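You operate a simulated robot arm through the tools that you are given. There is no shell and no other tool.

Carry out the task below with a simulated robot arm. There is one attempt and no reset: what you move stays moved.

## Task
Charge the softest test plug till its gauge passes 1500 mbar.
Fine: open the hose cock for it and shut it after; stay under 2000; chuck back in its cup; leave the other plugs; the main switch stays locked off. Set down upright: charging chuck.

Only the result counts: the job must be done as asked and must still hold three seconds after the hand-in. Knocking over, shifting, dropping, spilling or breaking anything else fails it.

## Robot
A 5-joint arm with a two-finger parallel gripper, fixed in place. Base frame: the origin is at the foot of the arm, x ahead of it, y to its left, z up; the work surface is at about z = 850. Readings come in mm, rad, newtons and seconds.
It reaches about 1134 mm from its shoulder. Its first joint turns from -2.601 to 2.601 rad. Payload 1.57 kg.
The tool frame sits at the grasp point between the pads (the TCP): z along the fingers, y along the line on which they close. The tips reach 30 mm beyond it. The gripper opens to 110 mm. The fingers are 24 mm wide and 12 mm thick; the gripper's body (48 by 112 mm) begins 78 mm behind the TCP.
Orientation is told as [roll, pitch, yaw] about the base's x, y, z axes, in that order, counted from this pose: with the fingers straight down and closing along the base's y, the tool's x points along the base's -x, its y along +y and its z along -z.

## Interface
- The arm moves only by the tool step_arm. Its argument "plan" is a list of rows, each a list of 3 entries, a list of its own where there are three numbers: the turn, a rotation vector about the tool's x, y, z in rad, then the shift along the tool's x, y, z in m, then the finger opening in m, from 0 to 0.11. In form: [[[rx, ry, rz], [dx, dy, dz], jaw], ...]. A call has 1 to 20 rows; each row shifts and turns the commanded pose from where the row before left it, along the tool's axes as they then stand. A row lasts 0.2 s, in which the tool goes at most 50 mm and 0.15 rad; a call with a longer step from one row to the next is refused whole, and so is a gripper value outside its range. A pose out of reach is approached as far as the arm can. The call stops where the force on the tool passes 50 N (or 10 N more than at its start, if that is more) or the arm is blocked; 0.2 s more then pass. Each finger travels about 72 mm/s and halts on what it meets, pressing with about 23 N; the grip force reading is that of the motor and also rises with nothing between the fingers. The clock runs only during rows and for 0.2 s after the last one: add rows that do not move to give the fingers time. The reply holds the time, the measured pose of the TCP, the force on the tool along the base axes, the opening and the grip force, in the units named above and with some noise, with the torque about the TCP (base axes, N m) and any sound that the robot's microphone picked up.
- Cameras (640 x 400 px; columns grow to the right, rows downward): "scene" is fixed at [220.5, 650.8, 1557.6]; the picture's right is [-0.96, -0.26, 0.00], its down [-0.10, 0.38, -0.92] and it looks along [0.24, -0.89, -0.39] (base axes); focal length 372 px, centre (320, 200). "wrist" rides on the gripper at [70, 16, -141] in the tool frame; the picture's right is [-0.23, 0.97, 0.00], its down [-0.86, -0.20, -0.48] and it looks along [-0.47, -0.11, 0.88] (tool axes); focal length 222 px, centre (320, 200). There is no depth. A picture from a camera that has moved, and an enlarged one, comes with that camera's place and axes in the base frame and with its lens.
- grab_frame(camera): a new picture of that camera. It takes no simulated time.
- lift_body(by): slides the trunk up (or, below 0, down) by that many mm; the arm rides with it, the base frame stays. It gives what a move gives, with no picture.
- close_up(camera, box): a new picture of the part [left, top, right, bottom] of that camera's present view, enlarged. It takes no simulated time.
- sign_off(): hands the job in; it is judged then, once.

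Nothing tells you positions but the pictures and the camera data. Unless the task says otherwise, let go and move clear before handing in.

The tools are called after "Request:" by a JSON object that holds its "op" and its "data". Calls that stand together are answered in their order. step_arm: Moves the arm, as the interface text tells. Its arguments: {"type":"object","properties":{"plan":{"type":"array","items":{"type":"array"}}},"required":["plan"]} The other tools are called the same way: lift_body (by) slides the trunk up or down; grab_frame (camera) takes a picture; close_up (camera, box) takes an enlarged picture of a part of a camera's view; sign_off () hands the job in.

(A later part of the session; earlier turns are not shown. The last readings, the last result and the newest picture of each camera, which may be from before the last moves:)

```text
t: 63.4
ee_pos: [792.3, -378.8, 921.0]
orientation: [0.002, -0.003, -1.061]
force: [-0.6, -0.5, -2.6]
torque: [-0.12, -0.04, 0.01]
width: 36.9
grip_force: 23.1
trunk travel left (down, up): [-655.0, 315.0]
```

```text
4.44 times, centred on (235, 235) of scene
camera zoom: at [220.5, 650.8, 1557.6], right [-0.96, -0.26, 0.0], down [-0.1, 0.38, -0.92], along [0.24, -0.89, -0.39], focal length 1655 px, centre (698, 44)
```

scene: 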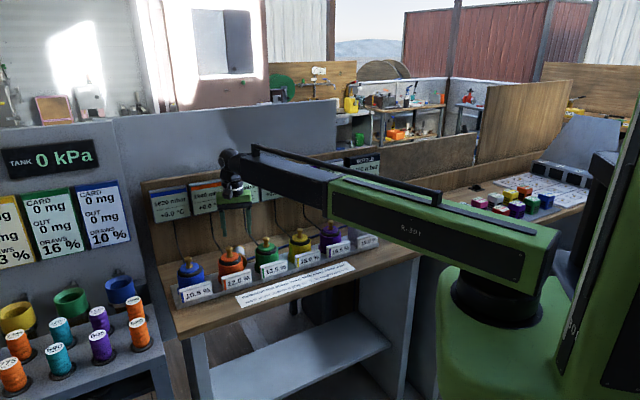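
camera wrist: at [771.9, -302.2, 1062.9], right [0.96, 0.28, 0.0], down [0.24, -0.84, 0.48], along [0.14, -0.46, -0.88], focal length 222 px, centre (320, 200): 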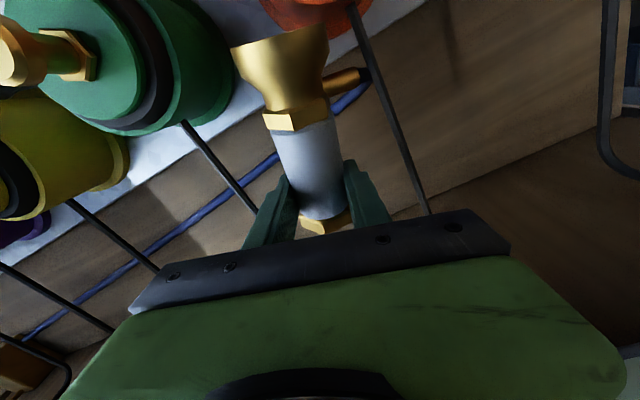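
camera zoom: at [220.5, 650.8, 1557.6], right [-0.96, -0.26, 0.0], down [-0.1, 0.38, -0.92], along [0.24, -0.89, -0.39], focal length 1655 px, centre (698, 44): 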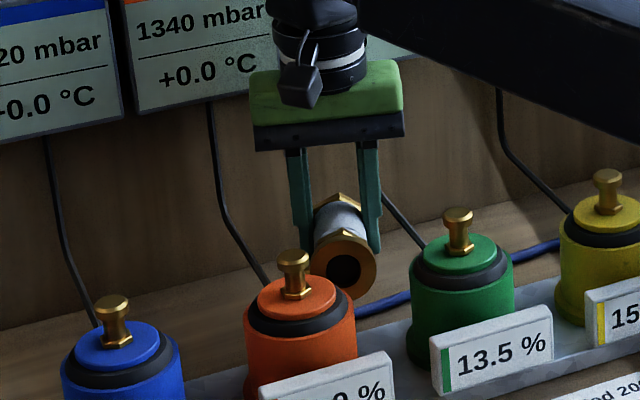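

It's held level and securely at full force. Raising well above the plugs, then carrying it toward the cup.

Request:
{"op": "lift_body", "data": {"by": 190}}

Request:
{"op": "step_arm", "data": {"plan": [[[0, 0, 0], [0.03, 0, 0], 0.025], [[0, 0, 0], [0.03, 0, 0], 0.025], [[0, 0, 0], [0.03, 0, 0], 0.025], [[0, 0, 0], [0.02, -0.02, 0], 0.025], [[0, 0, 0], [0, -0.03, 0], 0.025], [[0, 0, 0], [0, -0.03, 0], 0.025], [[0, 0, 0], [0, -0.03, 0], 0.025], [[0, 0, 0], [0, 0, 0], 0.025]]}}

Request:
{"op": "grab_frame", "data": {"camera": "wrist"}}

Request:
{"op": "grab_frame", "data": {"camera": "scene"}}

```text
t: 65.5
ee_pos: [792.9, -378.6, 1111.0]
orientation: [0.002, -0.002, -1.059]
force: [0.4, -0.4, -1.9]
torque: [-0.07, -0.06, 0.04]
width: 36.8
grip_force: 22.8
trunk travel left (down, up): [-845.0, 125.0]
```

```text
t: 67.3
ee_pos: [643.2, -337.4, 1111.6]
orientation: [0.002, -0.002, -1.061]
force: [-0.2, -0.1, -3.1]
torque: [-0.11, 0.0, -0.04]
width: 36.6
grip_force: 23.2
trunk travel left (down, up): [-845.0, 125.0]
```

```text
taken
camera wrist: at [623.0, -267.5, 1252.4], right [0.96, 0.28, 0.0], down [0.24, -0.84, 0.48], along [0.14, -0.46, -0.88], focal length 222 px, centre (320, 200)
```

wrist: 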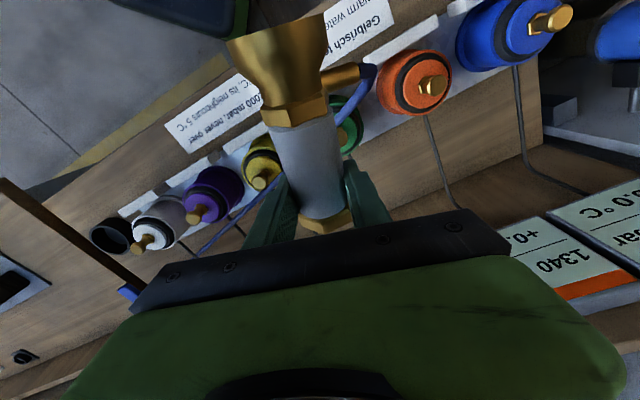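

```text
taken
```

scene: 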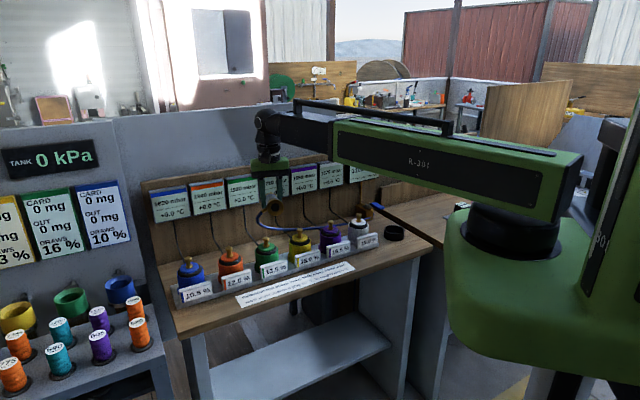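

Request:
{"op": "step_arm", "data": {"plan": [[[0, 0, 0], [-0.01124, -0.03519, 0], 0.025], [[0, 0, 0], [-0.01124, -0.03519, 0], 0.025], [[0, 0, 0], [-0.01124, -0.03519, 0], 0.025], [[0, 0, 0], [-0.01124, -0.03519, 0], 0.025], [[0, 0, 0], [-0.01124, -0.03519, 0], 0.025], [[0, 0, 0], [-0.01124, -0.03519, 0], 0.025], [[0, 0, 0], [-0.01124, -0.03519, 0], 0.025], [[0, 0, 0], [-0.01124, -0.03519, 0], 0.025], [[0, 0, 0], [-0.01124, -0.03519, 0], 0.025], [[0, 0, 0], [-0.01124, -0.03519, 0], 0.025], [[0, 0, 0], [-0.01124, -0.03519, 0], 0.025], [[0, 0, 0], [-0.01124, -0.03519, 0], 0.025], [[0, 0, 0], [-0.01124, -0.03519, 0], 0.025], [[0, 0, 0], [-0.01124, -0.03519, 0], 0.025], [[0, 0, 0.062], [0, 0, 0], 0.025], [[0, 0, 0.062], [0, 0, 0], 0.025], [[0, 0, 0], [0, 0, 0], 0.025]]}}

Request:
{"op": "grab_frame", "data": {"camera": "wrist"}}

Request:
{"op": "grab_frame", "data": {"camera": "scene"}}

```text
t: 70.9
ee_pos: [289.2, -715.1, 1111.7]
orientation: [0.004, -0.002, -1.184]
force: [-0.5, -0.2, -2.3]
torque: [-0.13, -0.03, 0.01]
width: 36.8
grip_force: 23.0
trunk travel left (down, up): [-845.0, 125.0]
```

```text
taken
camera wrist: at [276.7, -643.4, 1252.6], right [0.99, 0.16, 0.0], down [0.13, -0.87, 0.48], along [0.08, -0.47, -0.88], focal length 222 px, centre (320, 200)
```

wrist: 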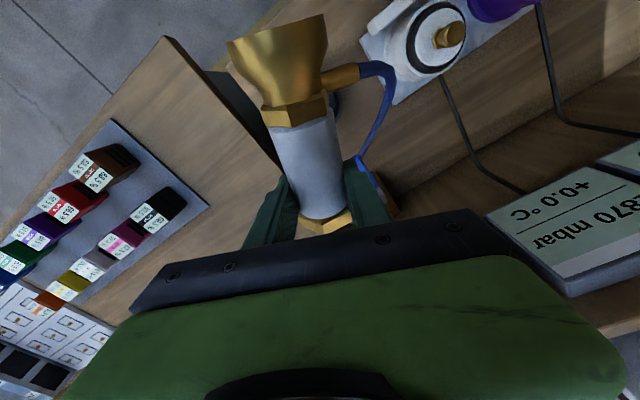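

```text
taken
```

scene: 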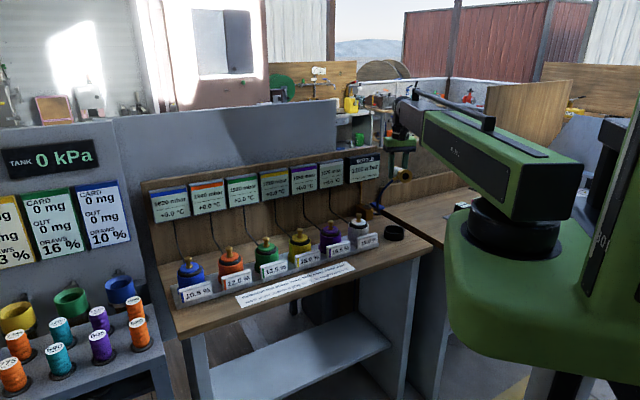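

In position beyond the cup. Now tilting the tool outward in steps so the bell swings downward.

Request:
{"op": "step_arm", "data": {"plan": [[[0, -0.1, 0], [0, 0, 0], 0.025], [[0, -0.12, 0], [0, 0, 0], 0.025], [[0, -0.12, 0], [0, 0, 0], 0.025], [[0, -0.12, 0], [0, 0, 0], 0.025], [[0, -0.12, 0], [0, 0, 0], 0.025], [[0, -0.12, 0], [0, 0, 0], 0.025], [[0, -0.12, 0], [0, 0, 0], 0.025], [[0, -0.1, 0], [0, 0, 0], 0.025], [[0, 0, 0], [0, 0, 0], 0.025], [[0, 0, 0], [0, 0, 0], 0.025]]}}

Request:
{"op": "grab_frame", "data": {"camera": "wrist"}}

Request:
{"op": "close_up", "data": {"camera": "scene", "box": [330, 80, 470, 250]}}

```text
t: 73.1
ee_pos: [288.4, -714.4, 1206.7]
orientation: [0.005, -0.922, -1.188]
force: [0.7, 0.2, -2.9]
torque: [-0.06, 0.0, -0.01]
width: 36.5
grip_force: 22.6
out of reach, approached as far as the arm can: row 2, 3, 4, 5, 6, 7, 8
trunk travel left (down, up): [-845.0, 125.0]
```

```text
taken
camera wrist: at [245.0, -564.6, 1235.4], right [0.95, 0.24, 0.18], down [-0.14, -0.2, 0.97], along [0.27, -0.95, -0.16], focal length 222 px, centre (320, 200)
```

wrist: 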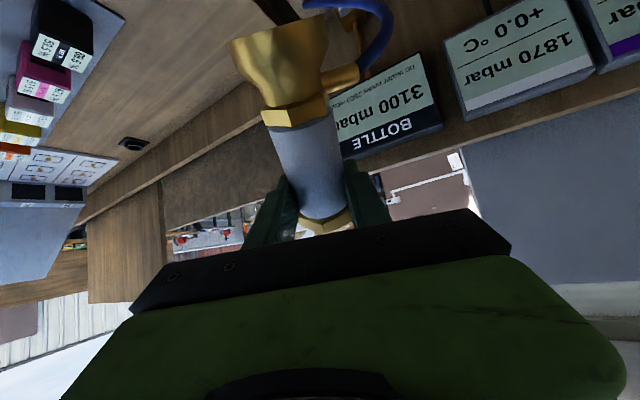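

```text
2.35 times, centred on (400, 165) of scene
camera zoom: at [220.5, 650.8, 1557.6], right [-0.96, -0.26, 0.0], down [-0.1, 0.38, -0.92], along [0.24, -0.89, -0.39], focal length 876 px, centre (132, 282)
```

zoom: 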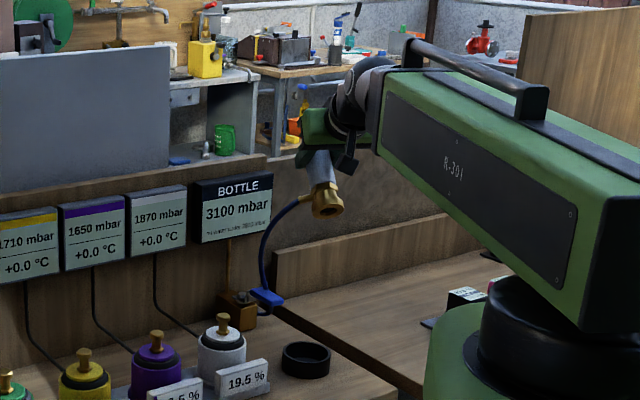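

The chuck now hangs bell-down at ~53° with its bell above the cup. Lowering most of the way and checking.

Request:
{"op": "lift_body", "data": {"by": -215}}

Request:
{"op": "close_up", "data": {"camera": "scene", "box": [340, 150, 450, 260]}}

Request:
{"op": "grab_frame", "data": {"camera": "wrist"}}

```text
t: 75.4
ee_pos: [290.1, -714.8, 991.0]
orientation: [0.005, -0.919, -1.188]
force: [-0.6, 0.9, -2.1]
torque: [-0.06, -0.04, 0.03]
width: 36.5
grip_force: 22.9
trunk travel left (down, up): [-630.0, 340.0]
```

```text
3.64 times, centred on (395, 205) of scene
camera zoom: at [220.5, 650.8, 1557.6], right [-0.96, -0.26, 0.0], down [-0.1, 0.38, -0.92], along [0.24, -0.89, -0.39], focal length 1354 px, centre (47, 182)
```

zoom: 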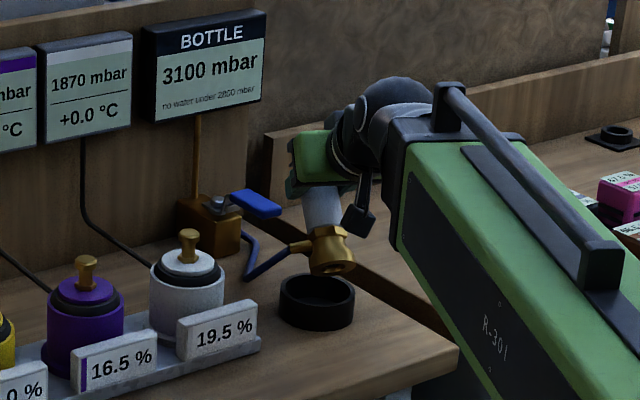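

```text
taken
camera wrist: at [245.0, -564.6, 1020.4], right [0.95, 0.24, 0.18], down [-0.14, -0.2, 0.97], along [0.27, -0.95, -0.16], focal length 222 px, centre (320, 200)
```

wrist: 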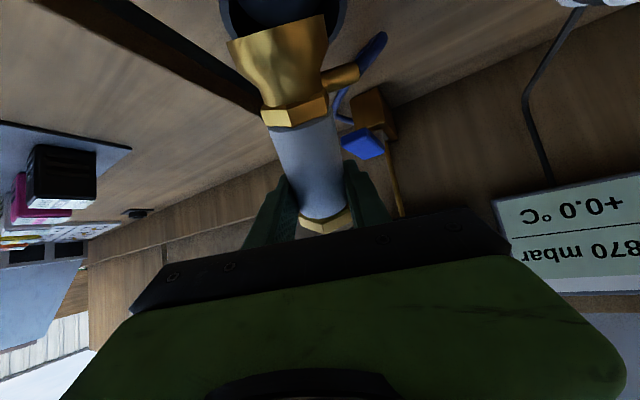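

Request:
{"op": "close_up", "data": {"camera": "scene", "box": [405, 200, 445, 250]}}

Request:
{"op": "close_up", "data": {"camera": "wrist", "box": [200, 0, 400, 125]}}

```text
8.00 times, centred on (425, 225) of scene
camera zoom: at [220.5, 650.8, 1557.6], right [-0.96, -0.26, 0.0], down [-0.1, 0.38, -0.92], along [0.24, -0.89, -0.39], focal length 2980 px, centre (-520, 0)
```

zoom: 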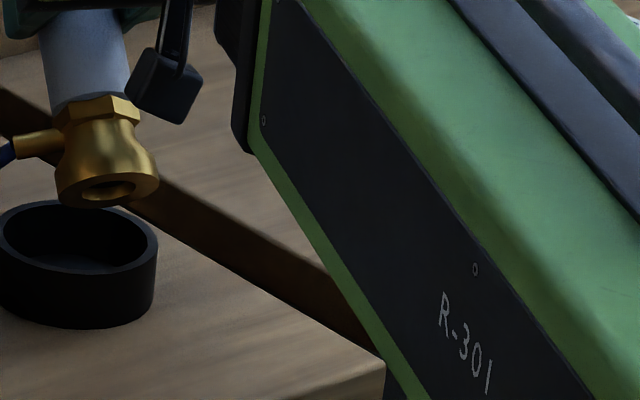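

```text
3.20 times, centred on (300, 62) of wrist
camera zoom: at [245.0, -564.6, 1020.4], right [0.95, 0.24, 0.18], down [-0.14, -0.2, 0.97], along [0.27, -0.95, -0.16], focal length 711 px, centre (384, 640)
```

zoom: 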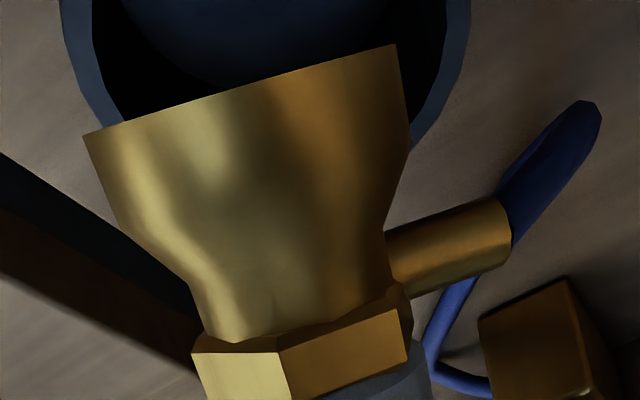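

The bell sits about 25 mm toward the base from the cup centre and the chuck is ~10° flatter than the tool. I'll tilt a bit further and nudge sideways, then lower the bell just inside the cup.

Request:
{"op": "step_arm", "data": {"plan": [[[0, 0, 0], [0, 0.0025, 0], 0.025], [[0, -0.04, 0], [0, 0, 0], 0.025], [[0, -0.04, 0], [0, 0, 0], 0.025], [[0, 0, 0], [0, 0, 0], 0.025]]}}

Request:
{"op": "lift_body", "data": {"by": -30}}

Request:
{"op": "close_up", "data": {"camera": "scene", "box": [390, 190, 440, 252]}}

Request:
{"op": "close_up", "data": {"camera": "wrist", "box": [200, 0, 400, 240]}}

```text
t: 76.4
ee_pos: [291.4, -713.2, 1006.1]
orientation: [0.005, -1.0, -1.192]
force: [0.5, -0.4, -1.8]
torque: [-0.04, -0.02, -0.01]
width: 36.7
grip_force: 23.3
out of reach, approached as far as the arm can: row 2, 3
trunk travel left (down, up): [-630.0, 340.0]
```

```text
t: 77.1
ee_pos: [290.1, -714.5, 976.4]
orientation: [0.006, -1.0, -1.191]
force: [1.0, 0.2, -3.5]
torque: [-0.06, -0.03, -0.01]
width: 36.5
grip_force: 23.3
trunk travel left (down, up): [-600.0, 370.0]
```

```text
6.45 times, centred on (415, 221) of scene
camera zoom: at [220.5, 650.8, 1557.6], right [-0.96, -0.26, 0.0], down [-0.1, 0.38, -0.92], along [0.24, -0.89, -0.39], focal length 2403 px, centre (-293, 64)
```

zoom: 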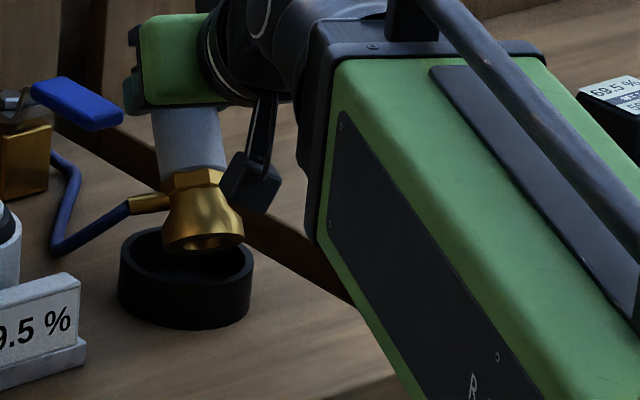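

```text
1.67 times, centred on (300, 120) of wrist
camera zoom: at [246.6, -561.7, 993.4], right [0.95, 0.25, 0.19], down [-0.16, -0.13, 0.98], along [0.27, -0.96, -0.08], focal length 370 px, centre (353, 333)
```

zoom: 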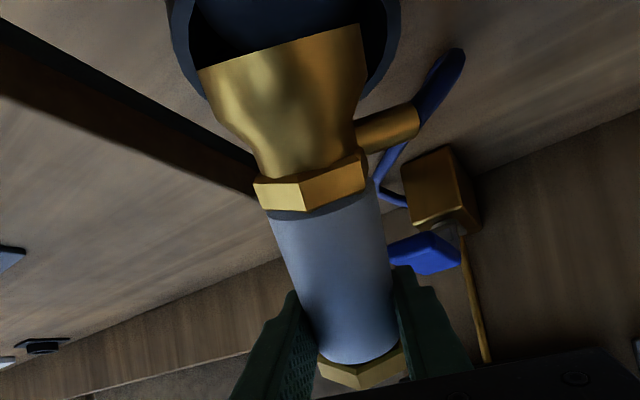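

Bell lines up with the cup as planned. Lowering slightly further so it hovers ~10 mm over the cup floor, then briefly easing the grip so it swings steeper.

Request:
{"op": "step_arm", "data": {"plan": [[[0, 0, 0], [0, 0.0015, 0], 0.025], [[0, 0, 0], [0, 0, 0], 0.025]]}}

Request:
{"op": "lift_body", "data": {"by": -12}}

Request:
{"op": "step_arm", "data": {"plan": [[[0, 0, 0], [0, 0, 0], 0.0356], [[0, 0, 0], [0, 0, 0], 0.0356]]}}

Request:
{"op": "close_up", "data": {"camera": "scene", "box": [390, 190, 440, 252]}}

Request:
{"op": "close_up", "data": {"camera": "wrist", "box": [200, 0, 400, 240]}}

```text
t: 77.7
ee_pos: [292.7, -712.4, 976.5]
orientation: [0.007, -0.998, -1.19]
force: [0.5, 0.2, -2.9]
torque: [-0.07, -0.01, 0.02]
width: 36.3
grip_force: 22.7
trunk travel left (down, up): [-600.0, 370.0]
```

```text
t: 78.3
ee_pos: [292.8, -712.6, 964.1]
orientation: [0.004, -0.999, -1.191]
force: [0.4, -0.1, -3.6]
torque: [-0.07, -0.06, -0.01]
width: 36.5
grip_force: 23.5
trunk travel left (down, up): [-588.0, 382.0]
```

```text
t: 78.9
ee_pos: [291.9, -711.6, 963.9]
orientation: [0.005, -0.998, -1.191]
force: [-0.2, -0.2, 0.0]
torque: [-0.09, -0.02, 0.01]
width: 36.6
grip_force: 23.0
trunk travel left (down, up): [-588.0, 382.0]
```

```text
6.45 times, centred on (415, 221) of scene
camera zoom: at [220.5, 650.8, 1557.6], right [-0.96, -0.26, 0.0], down [-0.1, 0.38, -0.92], along [0.24, -0.89, -0.39], focal length 2403 px, centre (-293, 64)
```

zoom: 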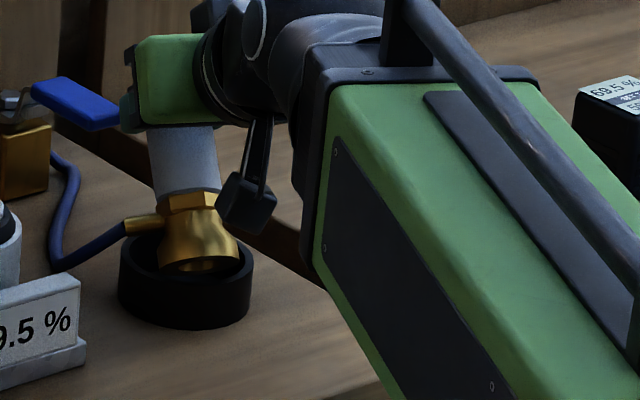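

```text
1.67 times, centred on (300, 120) of wrist
camera zoom: at [248.0, -561.2, 981.5], right [0.95, 0.25, 0.19], down [-0.16, -0.13, 0.98], along [0.27, -0.96, -0.08], focal length 370 px, centre (353, 333)
```

zoom: 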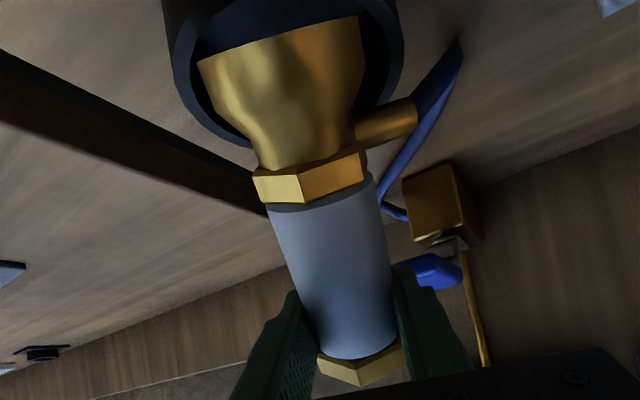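

Request:
{"op": "step_arm", "data": {"plan": [[[0, 0, 0], [0, 0, 0], 0.0358], [[0, 0, 0], [0, 0, 0], 0.0358]]}}

Request:
{"op": "close_up", "data": {"camera": "wrist", "box": [200, 0, 400, 240]}}

```text
t: 79.5
ee_pos: [292.6, -712.5, 963.9]
orientation: [0.005, -0.999, -1.188]
force: [-3.2, -3.1, 0.7]
torque: [-0.06, 0.19, 0.16]
width: 36.8
grip_force: 23.0
trunk travel left (down, up): [-588.0, 382.0]
```

```text
1.67 times, centred on (300, 120) of wrist
camera zoom: at [247.6, -561.4, 981.6], right [0.95, 0.25, 0.19], down [-0.16, -0.13, 0.98], along [0.27, -0.96, -0.08], focal length 370 px, centre (353, 333)
```

zoom: 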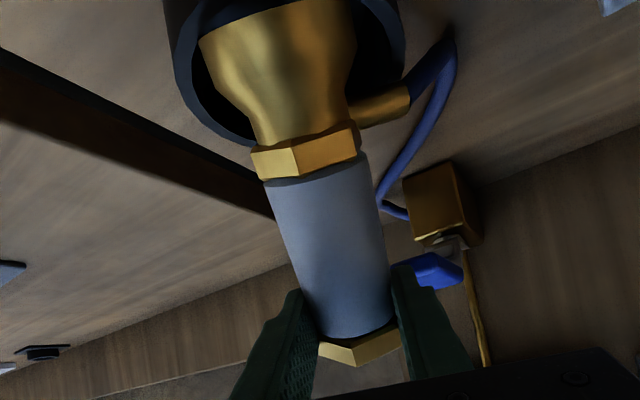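

Request:
{"op": "close_up", "data": {"camera": "scene", "box": [390, 190, 440, 252]}}

Request:
{"op": "grab_frame", "data": {"camera": "wrist"}}

```text
6.45 times, centred on (415, 221) of scene
camera zoom: at [220.5, 650.8, 1557.6], right [-0.96, -0.26, 0.0], down [-0.1, 0.38, -0.92], along [0.24, -0.89, -0.39], focal length 2403 px, centre (-293, 64)
```

zoom: 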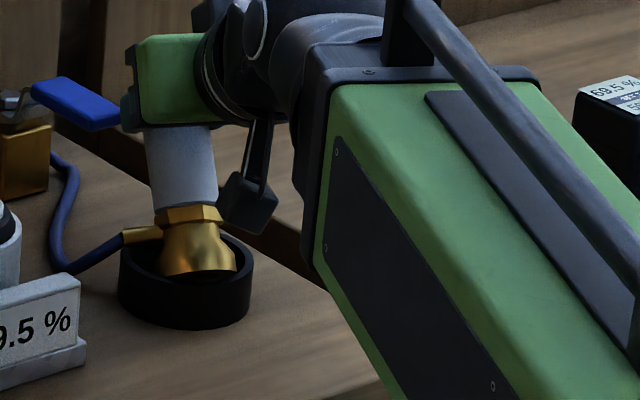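

```text
taken
camera wrist: at [247.6, -561.4, 981.6], right [0.95, 0.25, 0.19], down [-0.16, -0.13, 0.98], along [0.27, -0.96, -0.08], focal length 222 px, centre (320, 200)
```

wrist: 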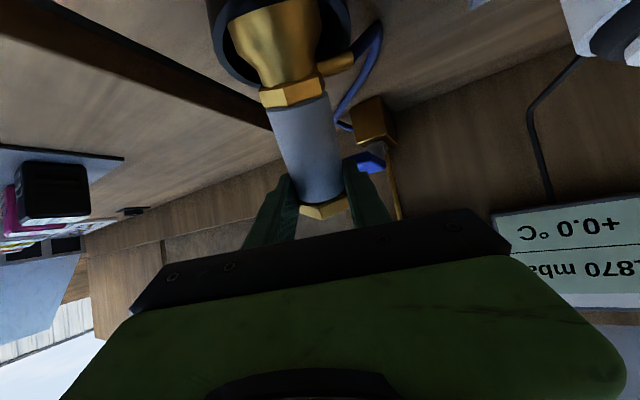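

The chuck has steepened to roughly 63–65° with its bell in the cup, and the cup hasn't moved. I'll lift a few millimetres and ease once more to get it steeper.

Request:
{"op": "step_arm", "data": {"plan": [[[0, 0, 0], [0, 0, 0], 0.025], [[0, 0, 0], [0, 0, 0], 0.025]]}}

Request:
{"op": "lift_body", "data": {"by": 8}}

Request:
{"op": "close_up", "data": {"camera": "wrist", "box": [200, 0, 400, 240]}}

```text
t: 80.1
ee_pos: [292.2, -713.7, 964.8]
orientation: [0.006, -1.001, -1.191]
force: [-2.1, -5.0, 2.8]
torque: [-0.1, 0.2, 0.17]
width: 36.7
grip_force: 22.9
trunk travel left (down, up): [-588.0, 382.0]
```

```text
t: 80.7
ee_pos: [292.2, -713.4, 971.8]
orientation: [0.006, -0.999, -1.188]
force: [-0.1, -0.4, -2.7]
torque: [-0.02, -0.07, -0.02]
width: 36.3
grip_force: 22.8
trunk travel left (down, up): [-596.0, 374.0]
```

```text
1.67 times, centred on (300, 120) of wrist
camera zoom: at [248.2, -561.1, 989.4], right [0.95, 0.25, 0.19], down [-0.16, -0.13, 0.98], along [0.27, -0.96, -0.08], focal length 370 px, centre (353, 333)
```

zoom: 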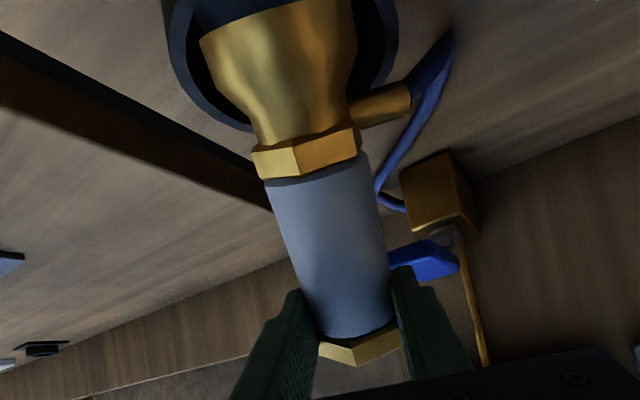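

Request:
{"op": "step_arm", "data": {"plan": [[[0, 0, 0], [0, 0, 0], 0.0358], [[0, 0, 0], [0, 0, 0], 0.0358]]}}

Request:
{"op": "close_up", "data": {"camera": "wrist", "box": [200, 0, 400, 240]}}

Request:
{"op": "close_up", "data": {"camera": "scene", "box": [390, 190, 440, 252]}}

```text
t: 81.3
ee_pos: [292.4, -713.7, 973.1]
orientation: [0.006, -1.002, -1.189]
force: [0.0, -0.6, -0.2]
torque: [-0.01, -0.06, -0.03]
width: 37.4
grip_force: 20.1
trunk travel left (down, up): [-596.0, 374.0]
```

```text
1.67 times, centred on (300, 120) of wrist
camera zoom: at [247.9, -561.2, 989.6], right [0.95, 0.25, 0.19], down [-0.17, -0.13, 0.98], along [0.27, -0.96, -0.08], focal length 370 px, centre (353, 333)
```

zoom: 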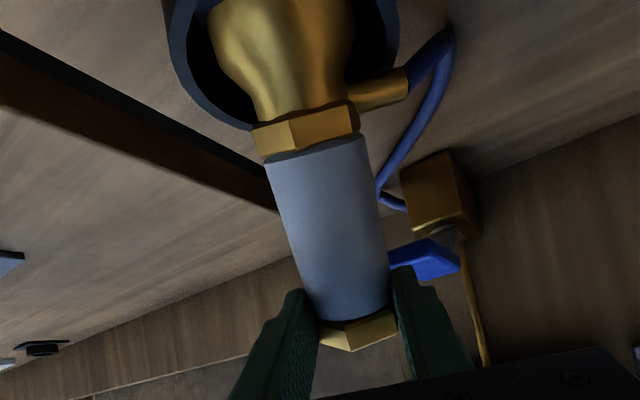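

```text
6.45 times, centred on (415, 221) of scene
camera zoom: at [220.5, 650.8, 1557.6], right [-0.96, -0.26, 0.0], down [-0.1, 0.38, -0.92], along [0.24, -0.89, -0.39], focal length 2403 px, centre (-293, 64)
```

zoom: 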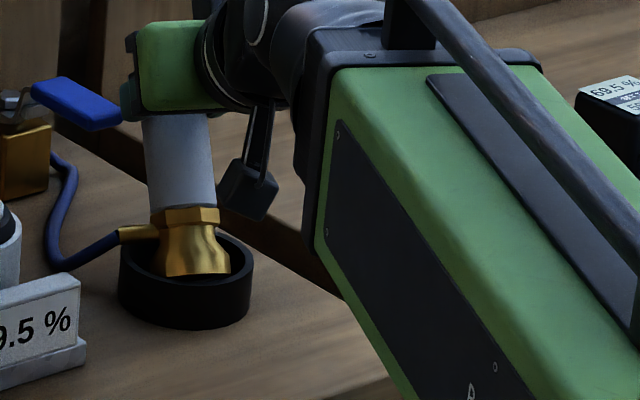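

It steepened again. Repeating the lift-and-ease once more.

Request:
{"op": "step_arm", "data": {"plan": [[[0, 0, 0], [0, 0, 0], 0.025], [[0, 0, 0], [0, 0, 0], 0.025]]}}

Request:
{"op": "lift_body", "data": {"by": 7}}

Request:
{"op": "step_arm", "data": {"plan": [[[0, 0, 0], [0, 0, 0], 0.0362], [[0, 0, 0], [0, 0, 0], 0.0362]]}}

Request:
{"op": "close_up", "data": {"camera": "wrist", "box": [200, 0, 400, 240]}}

Request:
{"op": "close_up", "data": {"camera": "scene", "box": [390, 190, 440, 252]}}

```text
t: 81.9
ee_pos: [292.1, -712.8, 973.0]
orientation: [0.006, -1.0, -1.19]
force: [0.6, -1.1, 1.1]
torque: [0.01, -0.07, 0.02]
width: 37.0
grip_force: 23.4
trunk travel left (down, up): [-596.0, 374.0]
```

```text
t: 82.5
ee_pos: [293.3, -712.3, 978.6]
orientation: [0.005, -0.997, -1.19]
force: [0.1, -0.1, -0.6]
torque: [0.01, 0.0, -0.03]
width: 37.1
grip_force: 23.2
trunk travel left (down, up): [-603.0, 367.0]
```

```text
t: 83.1
ee_pos: [292.2, -713.1, 980.1]
orientation: [0.005, -1.001, -1.191]
force: [-1.5, 0.3, -0.7]
torque: [0.02, -0.03, 0.01]
width: 37.3
grip_force: 11.9
trunk travel left (down, up): [-603.0, 367.0]
```

```text
1.67 times, centred on (300, 120) of wrist
camera zoom: at [247.9, -561.1, 996.6], right [0.95, 0.25, 0.19], down [-0.17, -0.13, 0.98], along [0.27, -0.96, -0.08], focal length 370 px, centre (353, 333)
```

zoom: 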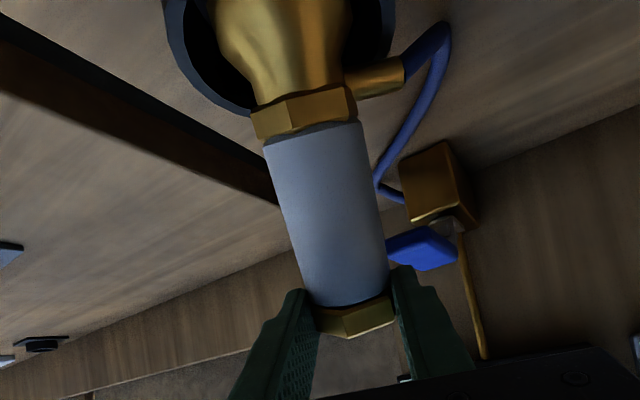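

```text
6.45 times, centred on (415, 221) of scene
camera zoom: at [220.5, 650.8, 1557.6], right [-0.96, -0.26, 0.0], down [-0.1, 0.38, -0.92], along [0.24, -0.89, -0.39], focal length 2403 px, centre (-293, 64)
```

zoom: 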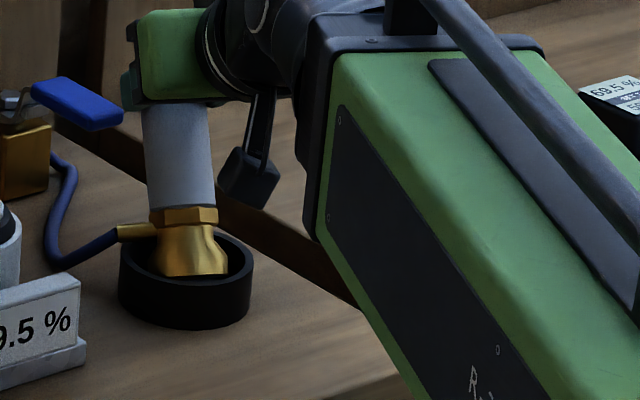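

Nearly upright now. One more small lift-and-ease.

Request:
{"op": "step_arm", "data": {"plan": [[[0, 0, 0], [0, 0, 0], 0.025], [[0, 0, 0], [0, 0, 0], 0.025]]}}

Request:
{"op": "lift_body", "data": {"by": 7}}

Request:
{"op": "close_up", "data": {"camera": "scene", "box": [390, 190, 440, 252]}}

Request:
{"op": "close_up", "data": {"camera": "wrist", "box": [200, 0, 400, 240]}}

```text
t: 83.7
ee_pos: [292.5, -713.0, 978.3]
orientation: [0.005, -0.999, -1.19]
force: [-0.3, -1.2, 1.4]
torque: [-0.03, -0.05, -0.05]
width: 37.1
grip_force: 22.9
trunk travel left (down, up): [-603.0, 367.0]
```

```text
t: 84.2
ee_pos: [292.6, -712.2, 986.1]
orientation: [0.008, -0.997, -1.19]
force: [-0.8, 0.1, 0.2]
torque: [-0.04, -0.02, -0.01]
width: 37.1
grip_force: 23.0
trunk travel left (down, up): [-610.0, 360.0]
```

```text
6.45 times, centred on (415, 221) of scene
camera zoom: at [220.5, 650.8, 1557.6], right [-0.96, -0.26, 0.0], down [-0.1, 0.38, -0.92], along [0.24, -0.89, -0.39], focal length 2403 px, centre (-293, 64)
```

zoom: 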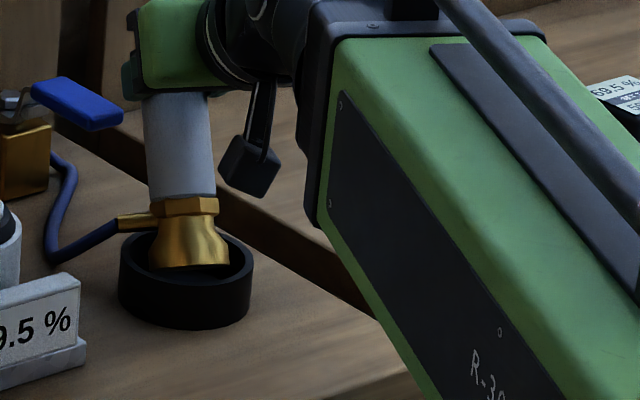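

```text
1.67 times, centred on (300, 120) of wrist
camera zoom: at [248.1, -561.2, 1003.4], right [0.95, 0.25, 0.19], down [-0.16, -0.13, 0.98], along [0.27, -0.96, -0.08], focal length 370 px, centre (353, 333)
```

zoom: 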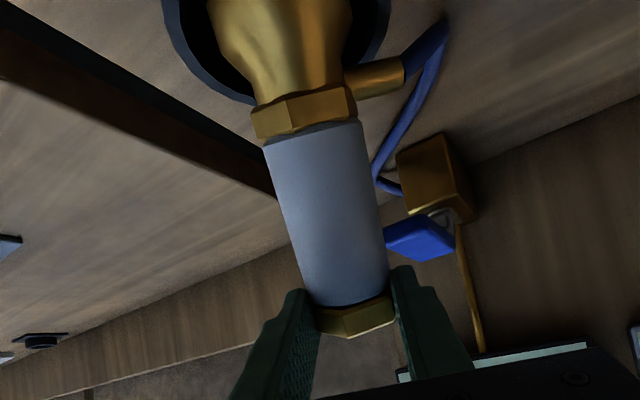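

The chuck is now within about 18° of vertical over the cup. Easing once more from this height.

Request:
{"op": "step_arm", "data": {"plan": [[[0, 0, 0], [0, 0, 0], 0.0362], [[0, 0, 0], [0, 0, 0], 0.0362], [[0, 0, 0], [0, 0, 0], 0.0362]]}}

Request:
{"op": "close_up", "data": {"camera": "scene", "box": [390, 190, 440, 252]}}

Request:
{"op": "close_up", "data": {"camera": "wrist", "box": [200, 0, 400, 240]}}

```text
t: 85.0
ee_pos: [292.0, -713.0, 985.8]
orientation: [0.005, -0.999, -1.191]
force: [0.4, 0.6, -0.3]
torque: [0.02, -0.03, 0.0]
width: 37.5
grip_force: 3.4
trunk travel left (down, up): [-610.0, 360.0]
```

```text
6.45 times, centred on (415, 221) of scene
camera zoom: at [220.5, 650.8, 1557.6], right [-0.96, -0.26, 0.0], down [-0.1, 0.38, -0.92], along [0.24, -0.89, -0.39], focal length 2403 px, centre (-293, 64)
```

zoom: 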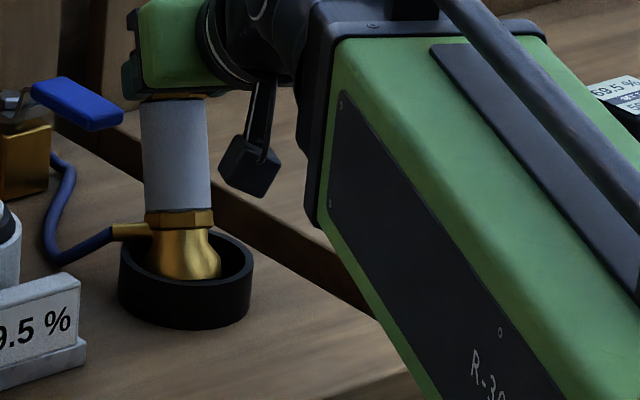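

```text
1.67 times, centred on (300, 120) of wrist
camera zoom: at [248.0, -561.1, 1003.6], right [0.95, 0.25, 0.19], down [-0.17, -0.13, 0.98], along [0.27, -0.96, -0.08], focal length 370 px, centre (353, 333)
```

zoom: 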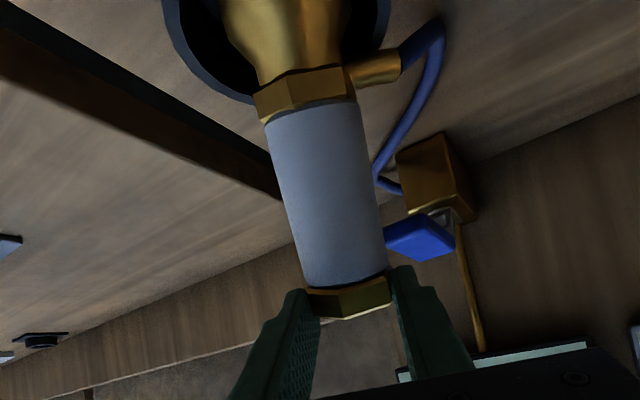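

It has settled into the cup, close to upright. Opening the fingers gently.

Request:
{"op": "step_arm", "data": {"plan": [[[0, 0, 0], [0, 0, 0], 0.038], [[0, 0, 0], [0, 0, 0], 0.041], [[0, 0, 0], [0, 0, 0], 0.044], [[0, 0, 0], [0, 0, 0], 0.048], [[0, 0, 0], [0, 0, 0], 0.048]]}}

Request:
{"op": "close_up", "data": {"camera": "scene", "box": [390, 190, 440, 252]}}

Request:
{"op": "close_up", "data": {"camera": "wrist", "box": [200, 0, 400, 240]}}

```text
t: 86.2
ee_pos: [291.7, -712.0, 986.7]
orientation: [0.005, -1.0, -1.189]
force: [-0.5, -0.3, -0.3]
torque: [0.01, -0.01, 0.0]
width: 48.0
grip_force: 0.0
trunk travel left (down, up): [-610.0, 360.0]
```

```text
6.45 times, centred on (415, 221) of scene
camera zoom: at [220.5, 650.8, 1557.6], right [-0.96, -0.26, 0.0], down [-0.1, 0.38, -0.92], along [0.24, -0.89, -0.39], focal length 2403 px, centre (-293, 64)
```

zoom: 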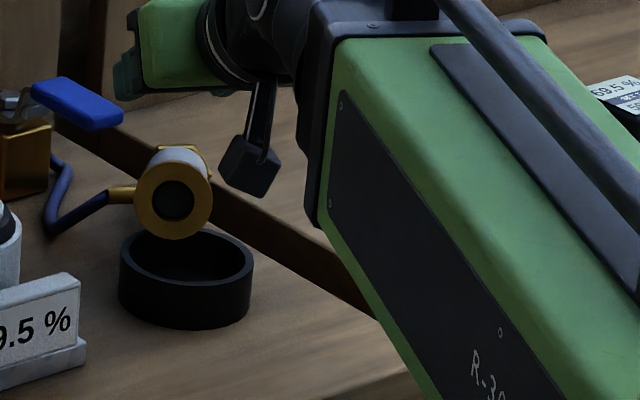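

```text
1.67 times, centred on (300, 120) of wrist
camera zoom: at [248.0, -561.1, 1003.6], right [0.95, 0.25, 0.19], down [-0.16, -0.13, 0.98], along [0.27, -0.96, -0.08], focal length 370 px, centre (353, 333)
```

zoom: 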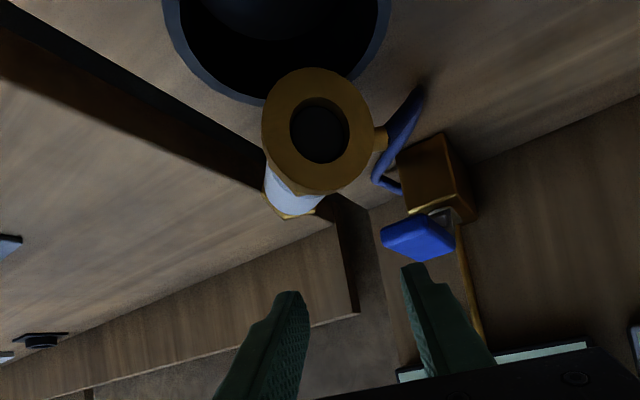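

It toppled over the back rim and now lies on the bench behind the cup, mouth toward me; the cup and the cock look undisturbed. I'll retreat upward, straighten the tool and look from above.

Request:
{"op": "lift_body", "data": {"by": 150}}

Request:
{"op": "step_arm", "data": {"plan": [[[0, 0.14, 0], [0, 0, 0], 0.07], [[0, 0.14, 0], [0, 0, 0], 0.07], [[0, 0.14, 0], [0, 0, 0], 0.07], [[0, 0.14, 0], [0, 0, 0], 0.07], [[0, 0.14, 0], [0, 0, 0], 0.07], [[0, 0.15, 0], [0, 0, 0], 0.07], [[0, 0.15, 0], [0, 0, 0], 0.07], [[0, 0, 0], [0, 0, 0], 0.07]]}}

Request:
{"op": "grab_frame", "data": {"camera": "wrist"}}

Request:
{"op": "close_up", "data": {"camera": "wrist", "box": [240, 60, 400, 200]}}

Request:
{"op": "close_up", "data": {"camera": "scene", "box": [340, 170, 440, 260]}}

```text
t: 88.0
ee_pos: [292.7, -712.4, 1136.5]
orientation: [0.006, -1.0, -1.189]
force: [0.2, -1.2, 0.2]
torque: [-0.04, 0.02, -0.03]
width: 48.1
grip_force: 0.0
trunk travel left (down, up): [-760.0, 210.0]
```

```text
t: 89.8
ee_pos: [291.2, -711.9, 1026.9]
orientation: [0.003, 0.0, -1.185]
force: [0.5, 0.2, -0.3]
torque: [0.0, -0.01, -0.02]
width: 69.9
grip_force: 0.0
out of reach, approached as far as the arm can: row 1, 2, 3, 4, 5, 6
trunk travel left (down, up): [-760.0, 210.0]
```

```text
taken
camera wrist: at [280.3, -641.6, 1168.1], right [0.99, 0.16, 0.0], down [0.14, -0.87, 0.48], along [0.08, -0.47, -0.88], focal length 222 px, centre (320, 200)
```

wrist: 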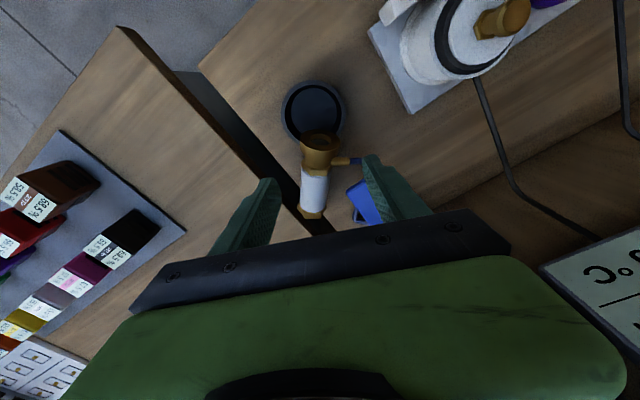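

```text
2.86 times, centred on (320, 130) of wrist
camera zoom: at [280.3, -641.6, 1168.1], right [0.99, 0.16, 0.0], down [0.14, -0.87, 0.48], along [0.08, -0.47, -0.88], focal length 635 px, centre (320, 400)
```

zoom: 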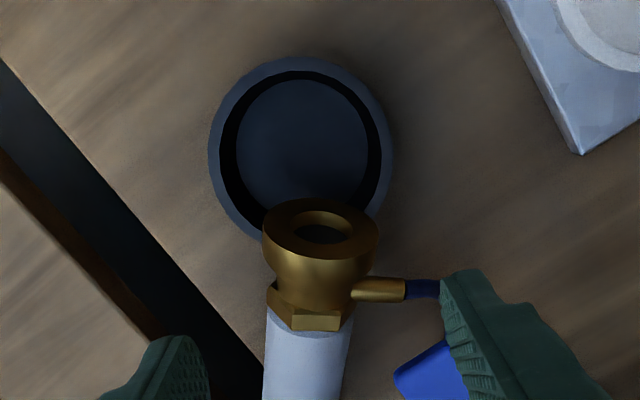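

```text
4.44 times, centred on (390, 215) of scene
camera zoom: at [220.5, 650.8, 1557.6], right [-0.96, -0.26, 0.0], down [-0.1, 0.38, -0.92], along [0.24, -0.89, -0.39], focal length 1655 px, centre (9, 133)
```

zoom: 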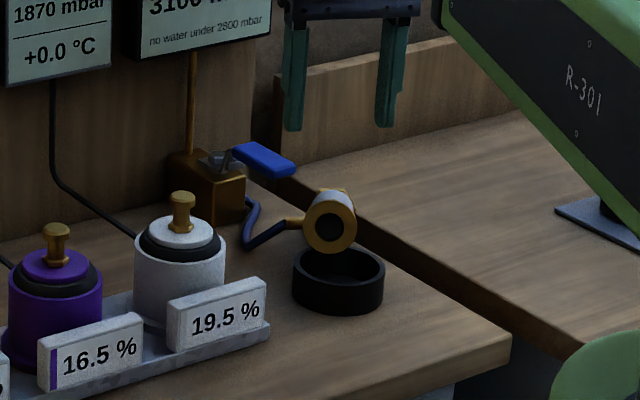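

The chuck is propped with its bell on the cup's back rim and its hex end on the bench near the edge. That raised pose allows a deeper grip. I'll align over its upper body (axis about −86°) and check.

Request:
{"op": "step_arm", "data": {"plan": [[[0, 0, 0.11], [0, 0, 0], 0.07], [[0, 0, 0.11], [0, 0, 0], 0.07], [[0, 0, 0.105], [0, 0, 0], 0.07], [[0, 0, 0], [-0.0415, 0, 0], 0.07], [[0, 0, 0], [-0.0415, 0.001, 0], 0.07], [[0, 0, 0], [0, 0, 0], 0.07]]}}

Request:
{"op": "grab_frame", "data": {"camera": "wrist"}}

Request:
{"op": "close_up", "data": {"camera": "wrist", "box": [240, 20, 400, 180]}}

Request:
{"op": "close_up", "data": {"camera": "scene", "box": [385, 195, 435, 245]}}

```text
t: 91.2
ee_pos: [297.2, -794.4, 1026.9]
orientation: [0.003, 0.001, -1.511]
force: [0.2, 1.1, -0.2]
torque: [-0.01, 0.05, 0.02]
width: 70.0
grip_force: 0.1
trunk travel left (down, up): [-760.0, 210.0]
```

```text
taken
camera wrist: at [309.6, -724.8, 1168.1], right [0.99, -0.17, 0.0], down [-0.15, -0.87, 0.48], along [-0.08, -0.47, -0.88], focal length 222 px, centre (320, 200)
```

wrist: 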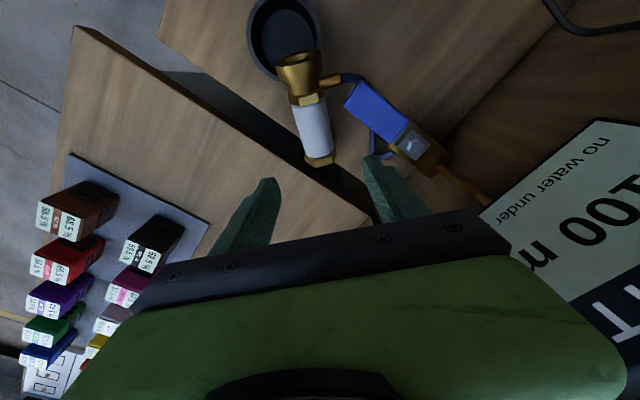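

```text
2.50 times, centred on (320, 100) of wrist
camera zoom: at [309.6, -724.8, 1168.1], right [0.99, -0.17, 0.0], down [-0.15, -0.87, 0.48], along [-0.08, -0.47, -0.88], focal length 555 px, centre (320, 450)
```

zoom: 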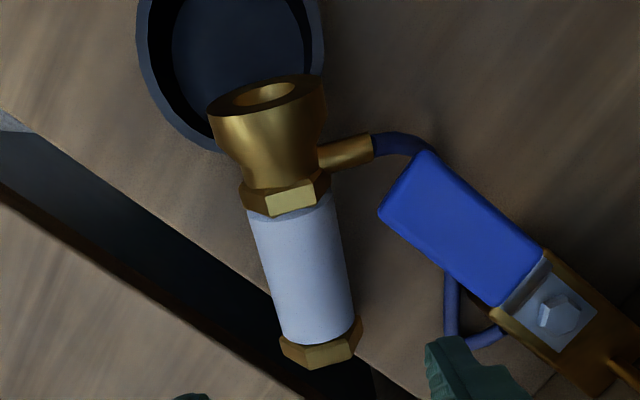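

```text
8.00 times, centred on (410, 220) of scene
camera zoom: at [220.5, 650.8, 1557.6], right [-0.96, -0.26, 0.0], down [-0.1, 0.38, -0.92], along [0.24, -0.89, -0.39], focal length 2980 px, centre (-400, 40)
```

zoom: 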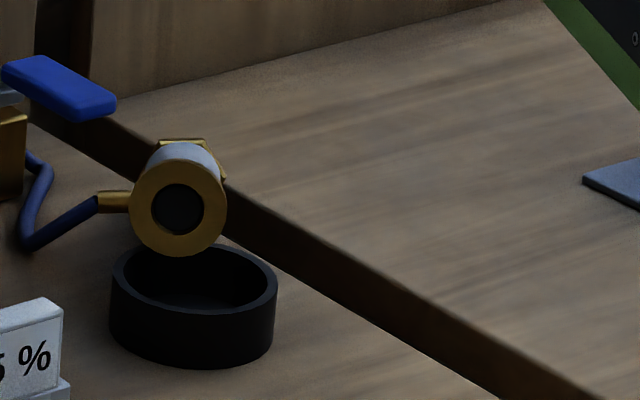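

I have the geometry: the chuck tilts bell-up ~15°, and at the planned grip point its axis is at z≈885, allowing a grip right at the pad centre. Fine-aligning and lowering.

Request:
{"op": "step_arm", "data": {"plan": [[[0, 0, 0.037], [0, 0, 0], 0.07], [[0, 0, 0], [0.0056, -0.0036, 0], 0.07], [[0, 0, 0], [0, 0, 0], 0.07]]}}

Request:
{"op": "lift_body", "data": {"by": -110}}

Request:
{"op": "grab_frame", "data": {"camera": "wrist"}}

Request:
{"op": "close_up", "data": {"camera": "scene", "box": [350, 150, 450, 250]}}

```text
t: 92.0
ee_pos: [294.9, -791.1, 1027.2]
orientation: [0.002, 0.002, -1.546]
force: [-0.5, 0.6, 0.2]
torque: [0.0, 0.0, 0.02]
width: 70.2
grip_force: 0.1
trunk travel left (down, up): [-760.0, 210.0]
```

```text
t: 93.4
ee_pos: [294.4, -789.9, 916.7]
orientation: [0.001, 0.002, -1.546]
force: [0.3, 0.0, 0.6]
torque: [0.01, -0.01, -0.02]
width: 69.8
grip_force: 0.0
trunk travel left (down, up): [-650.0, 320.0]
```

```text
taken
camera wrist: at [308.4, -719.7, 1058.0], right [0.98, -0.2, 0.0], down [-0.18, -0.86, 0.48], along [-0.1, -0.47, -0.88], focal length 222 px, centre (320, 200)
```

wrist: 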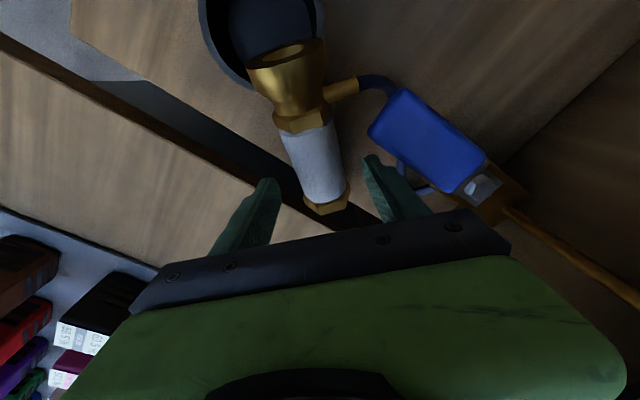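

```text
4.00 times, centred on (400, 200) of scene
camera zoom: at [220.5, 650.8, 1557.6], right [-0.96, -0.26, 0.0], down [-0.1, 0.38, -0.92], along [0.24, -0.89, -0.39], focal length 1490 px, centre (0, 200)
```

zoom: 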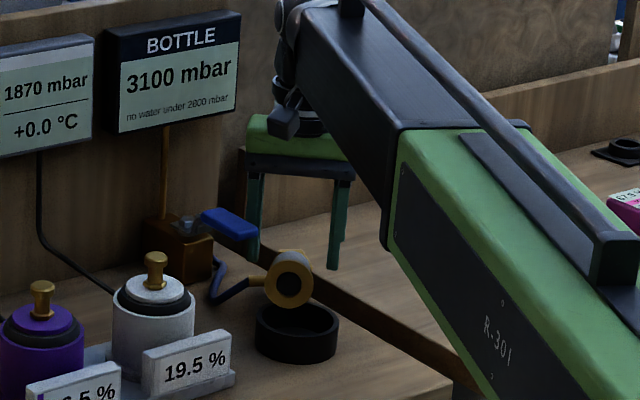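

Request:
{"op": "step_arm", "data": {"plan": [[[0, 0, 0], [0, 0, 0], 0.06], [[0, 0, 0], [0, 0, 0], 0.06]]}}

Request:
{"op": "lift_body", "data": {"by": -34}}

Request:
{"op": "step_arm", "data": {"plan": [[[0, 0, 0], [0, 0, 0], 0.05], [[0, 0, 0], [0, 0, 0], 0.04], [[0, 0, 0], [0, 0, 0], 0.025], [[0, 0, 0], [0, 0, 0], 0.025], [[0, 0, 0], [0, 0, 0], 0.025], [[0, 0, 0], [0, 0, 0], 0.025]]}}

Request:
{"op": "close_up", "data": {"camera": "wrist", "box": [220, 0, 420, 240]}}

```text
t: 94.0
ee_pos: [294.5, -789.0, 917.0]
orientation: [0.003, 0.0, -1.545]
force: [-0.4, 0.4, -0.2]
torque: [-0.01, 0.02, 0.0]
width: 60.1
grip_force: 0.0
trunk travel left (down, up): [-650.0, 320.0]
```

```text
t: 94.8
ee_pos: [295.0, -790.2, 882.0]
orientation: [0.002, 0.003, -1.547]
force: [-0.6, 0.1, -0.3]
torque: [0.0, 0.01, 0.02]
width: 60.0
grip_force: 0.0
trunk travel left (down, up): [-616.0, 354.0]
```

```text
t: 96.2
ee_pos: [295.2, -789.6, 883.8]
orientation: [0.002, 0.002, -1.547]
force: [-1.2, -1.0, 1.1]
torque: [-0.06, 0.05, -0.08]
width: 38.6
grip_force: 22.5
trunk travel left (down, up): [-616.0, 354.0]
```

```text
1.67 times, centred on (320, 120) of wrist
camera zoom: at [308.1, -719.8, 1024.0], right [0.98, -0.2, 0.0], down [-0.18, -0.86, 0.48], along [-0.1, -0.47, -0.88], focal length 370 px, centre (320, 333)
```

zoom: 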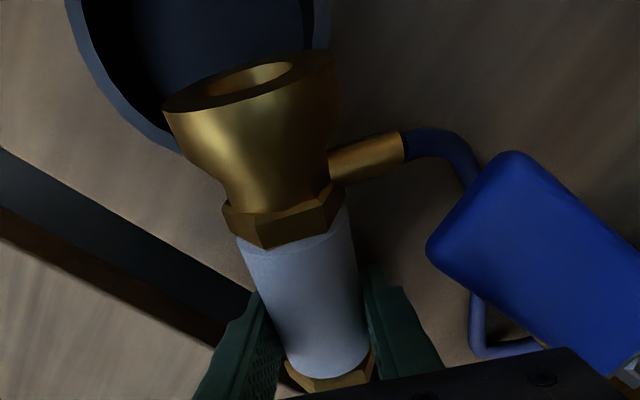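

Better grip this time (38.6 mm). Lifting it clear.

Request:
{"op": "lift_body", "data": {"by": 60}}

Request:
{"op": "close_up", "data": {"camera": "wrist", "box": [220, 0, 420, 240]}}

Request:
{"op": "close_up", "data": {"camera": "scene", "box": [350, 150, 450, 250]}}

```text
t: 97.2
ee_pos: [293.7, -790.1, 943.4]
orientation: [0.002, 0.003, -1.547]
force: [-0.3, 0.9, -3.0]
torque: [-0.08, -0.02, 0.01]
width: 38.0
grip_force: 23.2
trunk travel left (down, up): [-676.0, 294.0]
```

```text
1.67 times, centred on (320, 120) of wrist
camera zoom: at [308.4, -720.0, 1083.7], right [0.98, -0.2, 0.0], down [-0.18, -0.86, 0.48], along [-0.1, -0.47, -0.88], focal length 370 px, centre (320, 333)
```

zoom: 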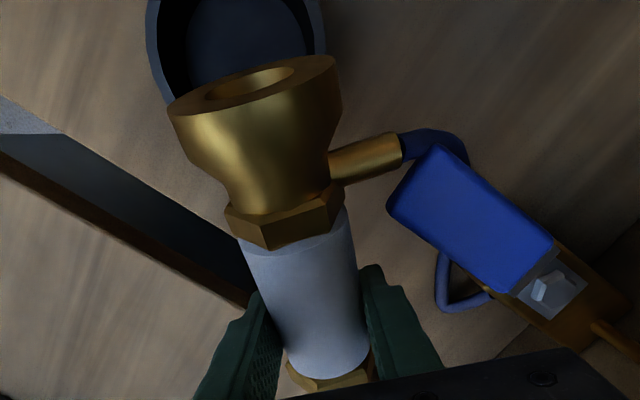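

```text
4.00 times, centred on (400, 200) of scene
camera zoom: at [220.5, 650.8, 1557.6], right [-0.96, -0.26, 0.0], down [-0.1, 0.38, -0.92], along [0.24, -0.89, -0.39], focal length 1490 px, centre (0, 200)
```

zoom: 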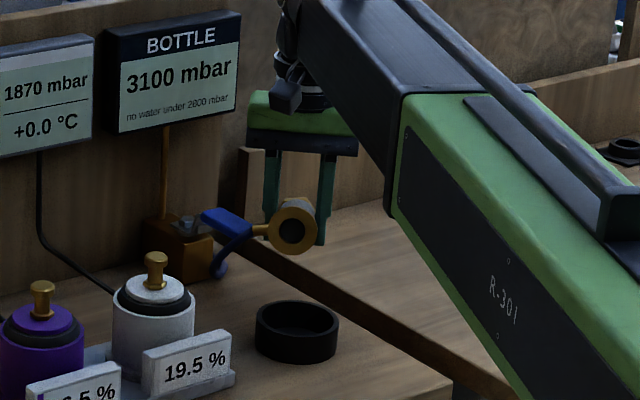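

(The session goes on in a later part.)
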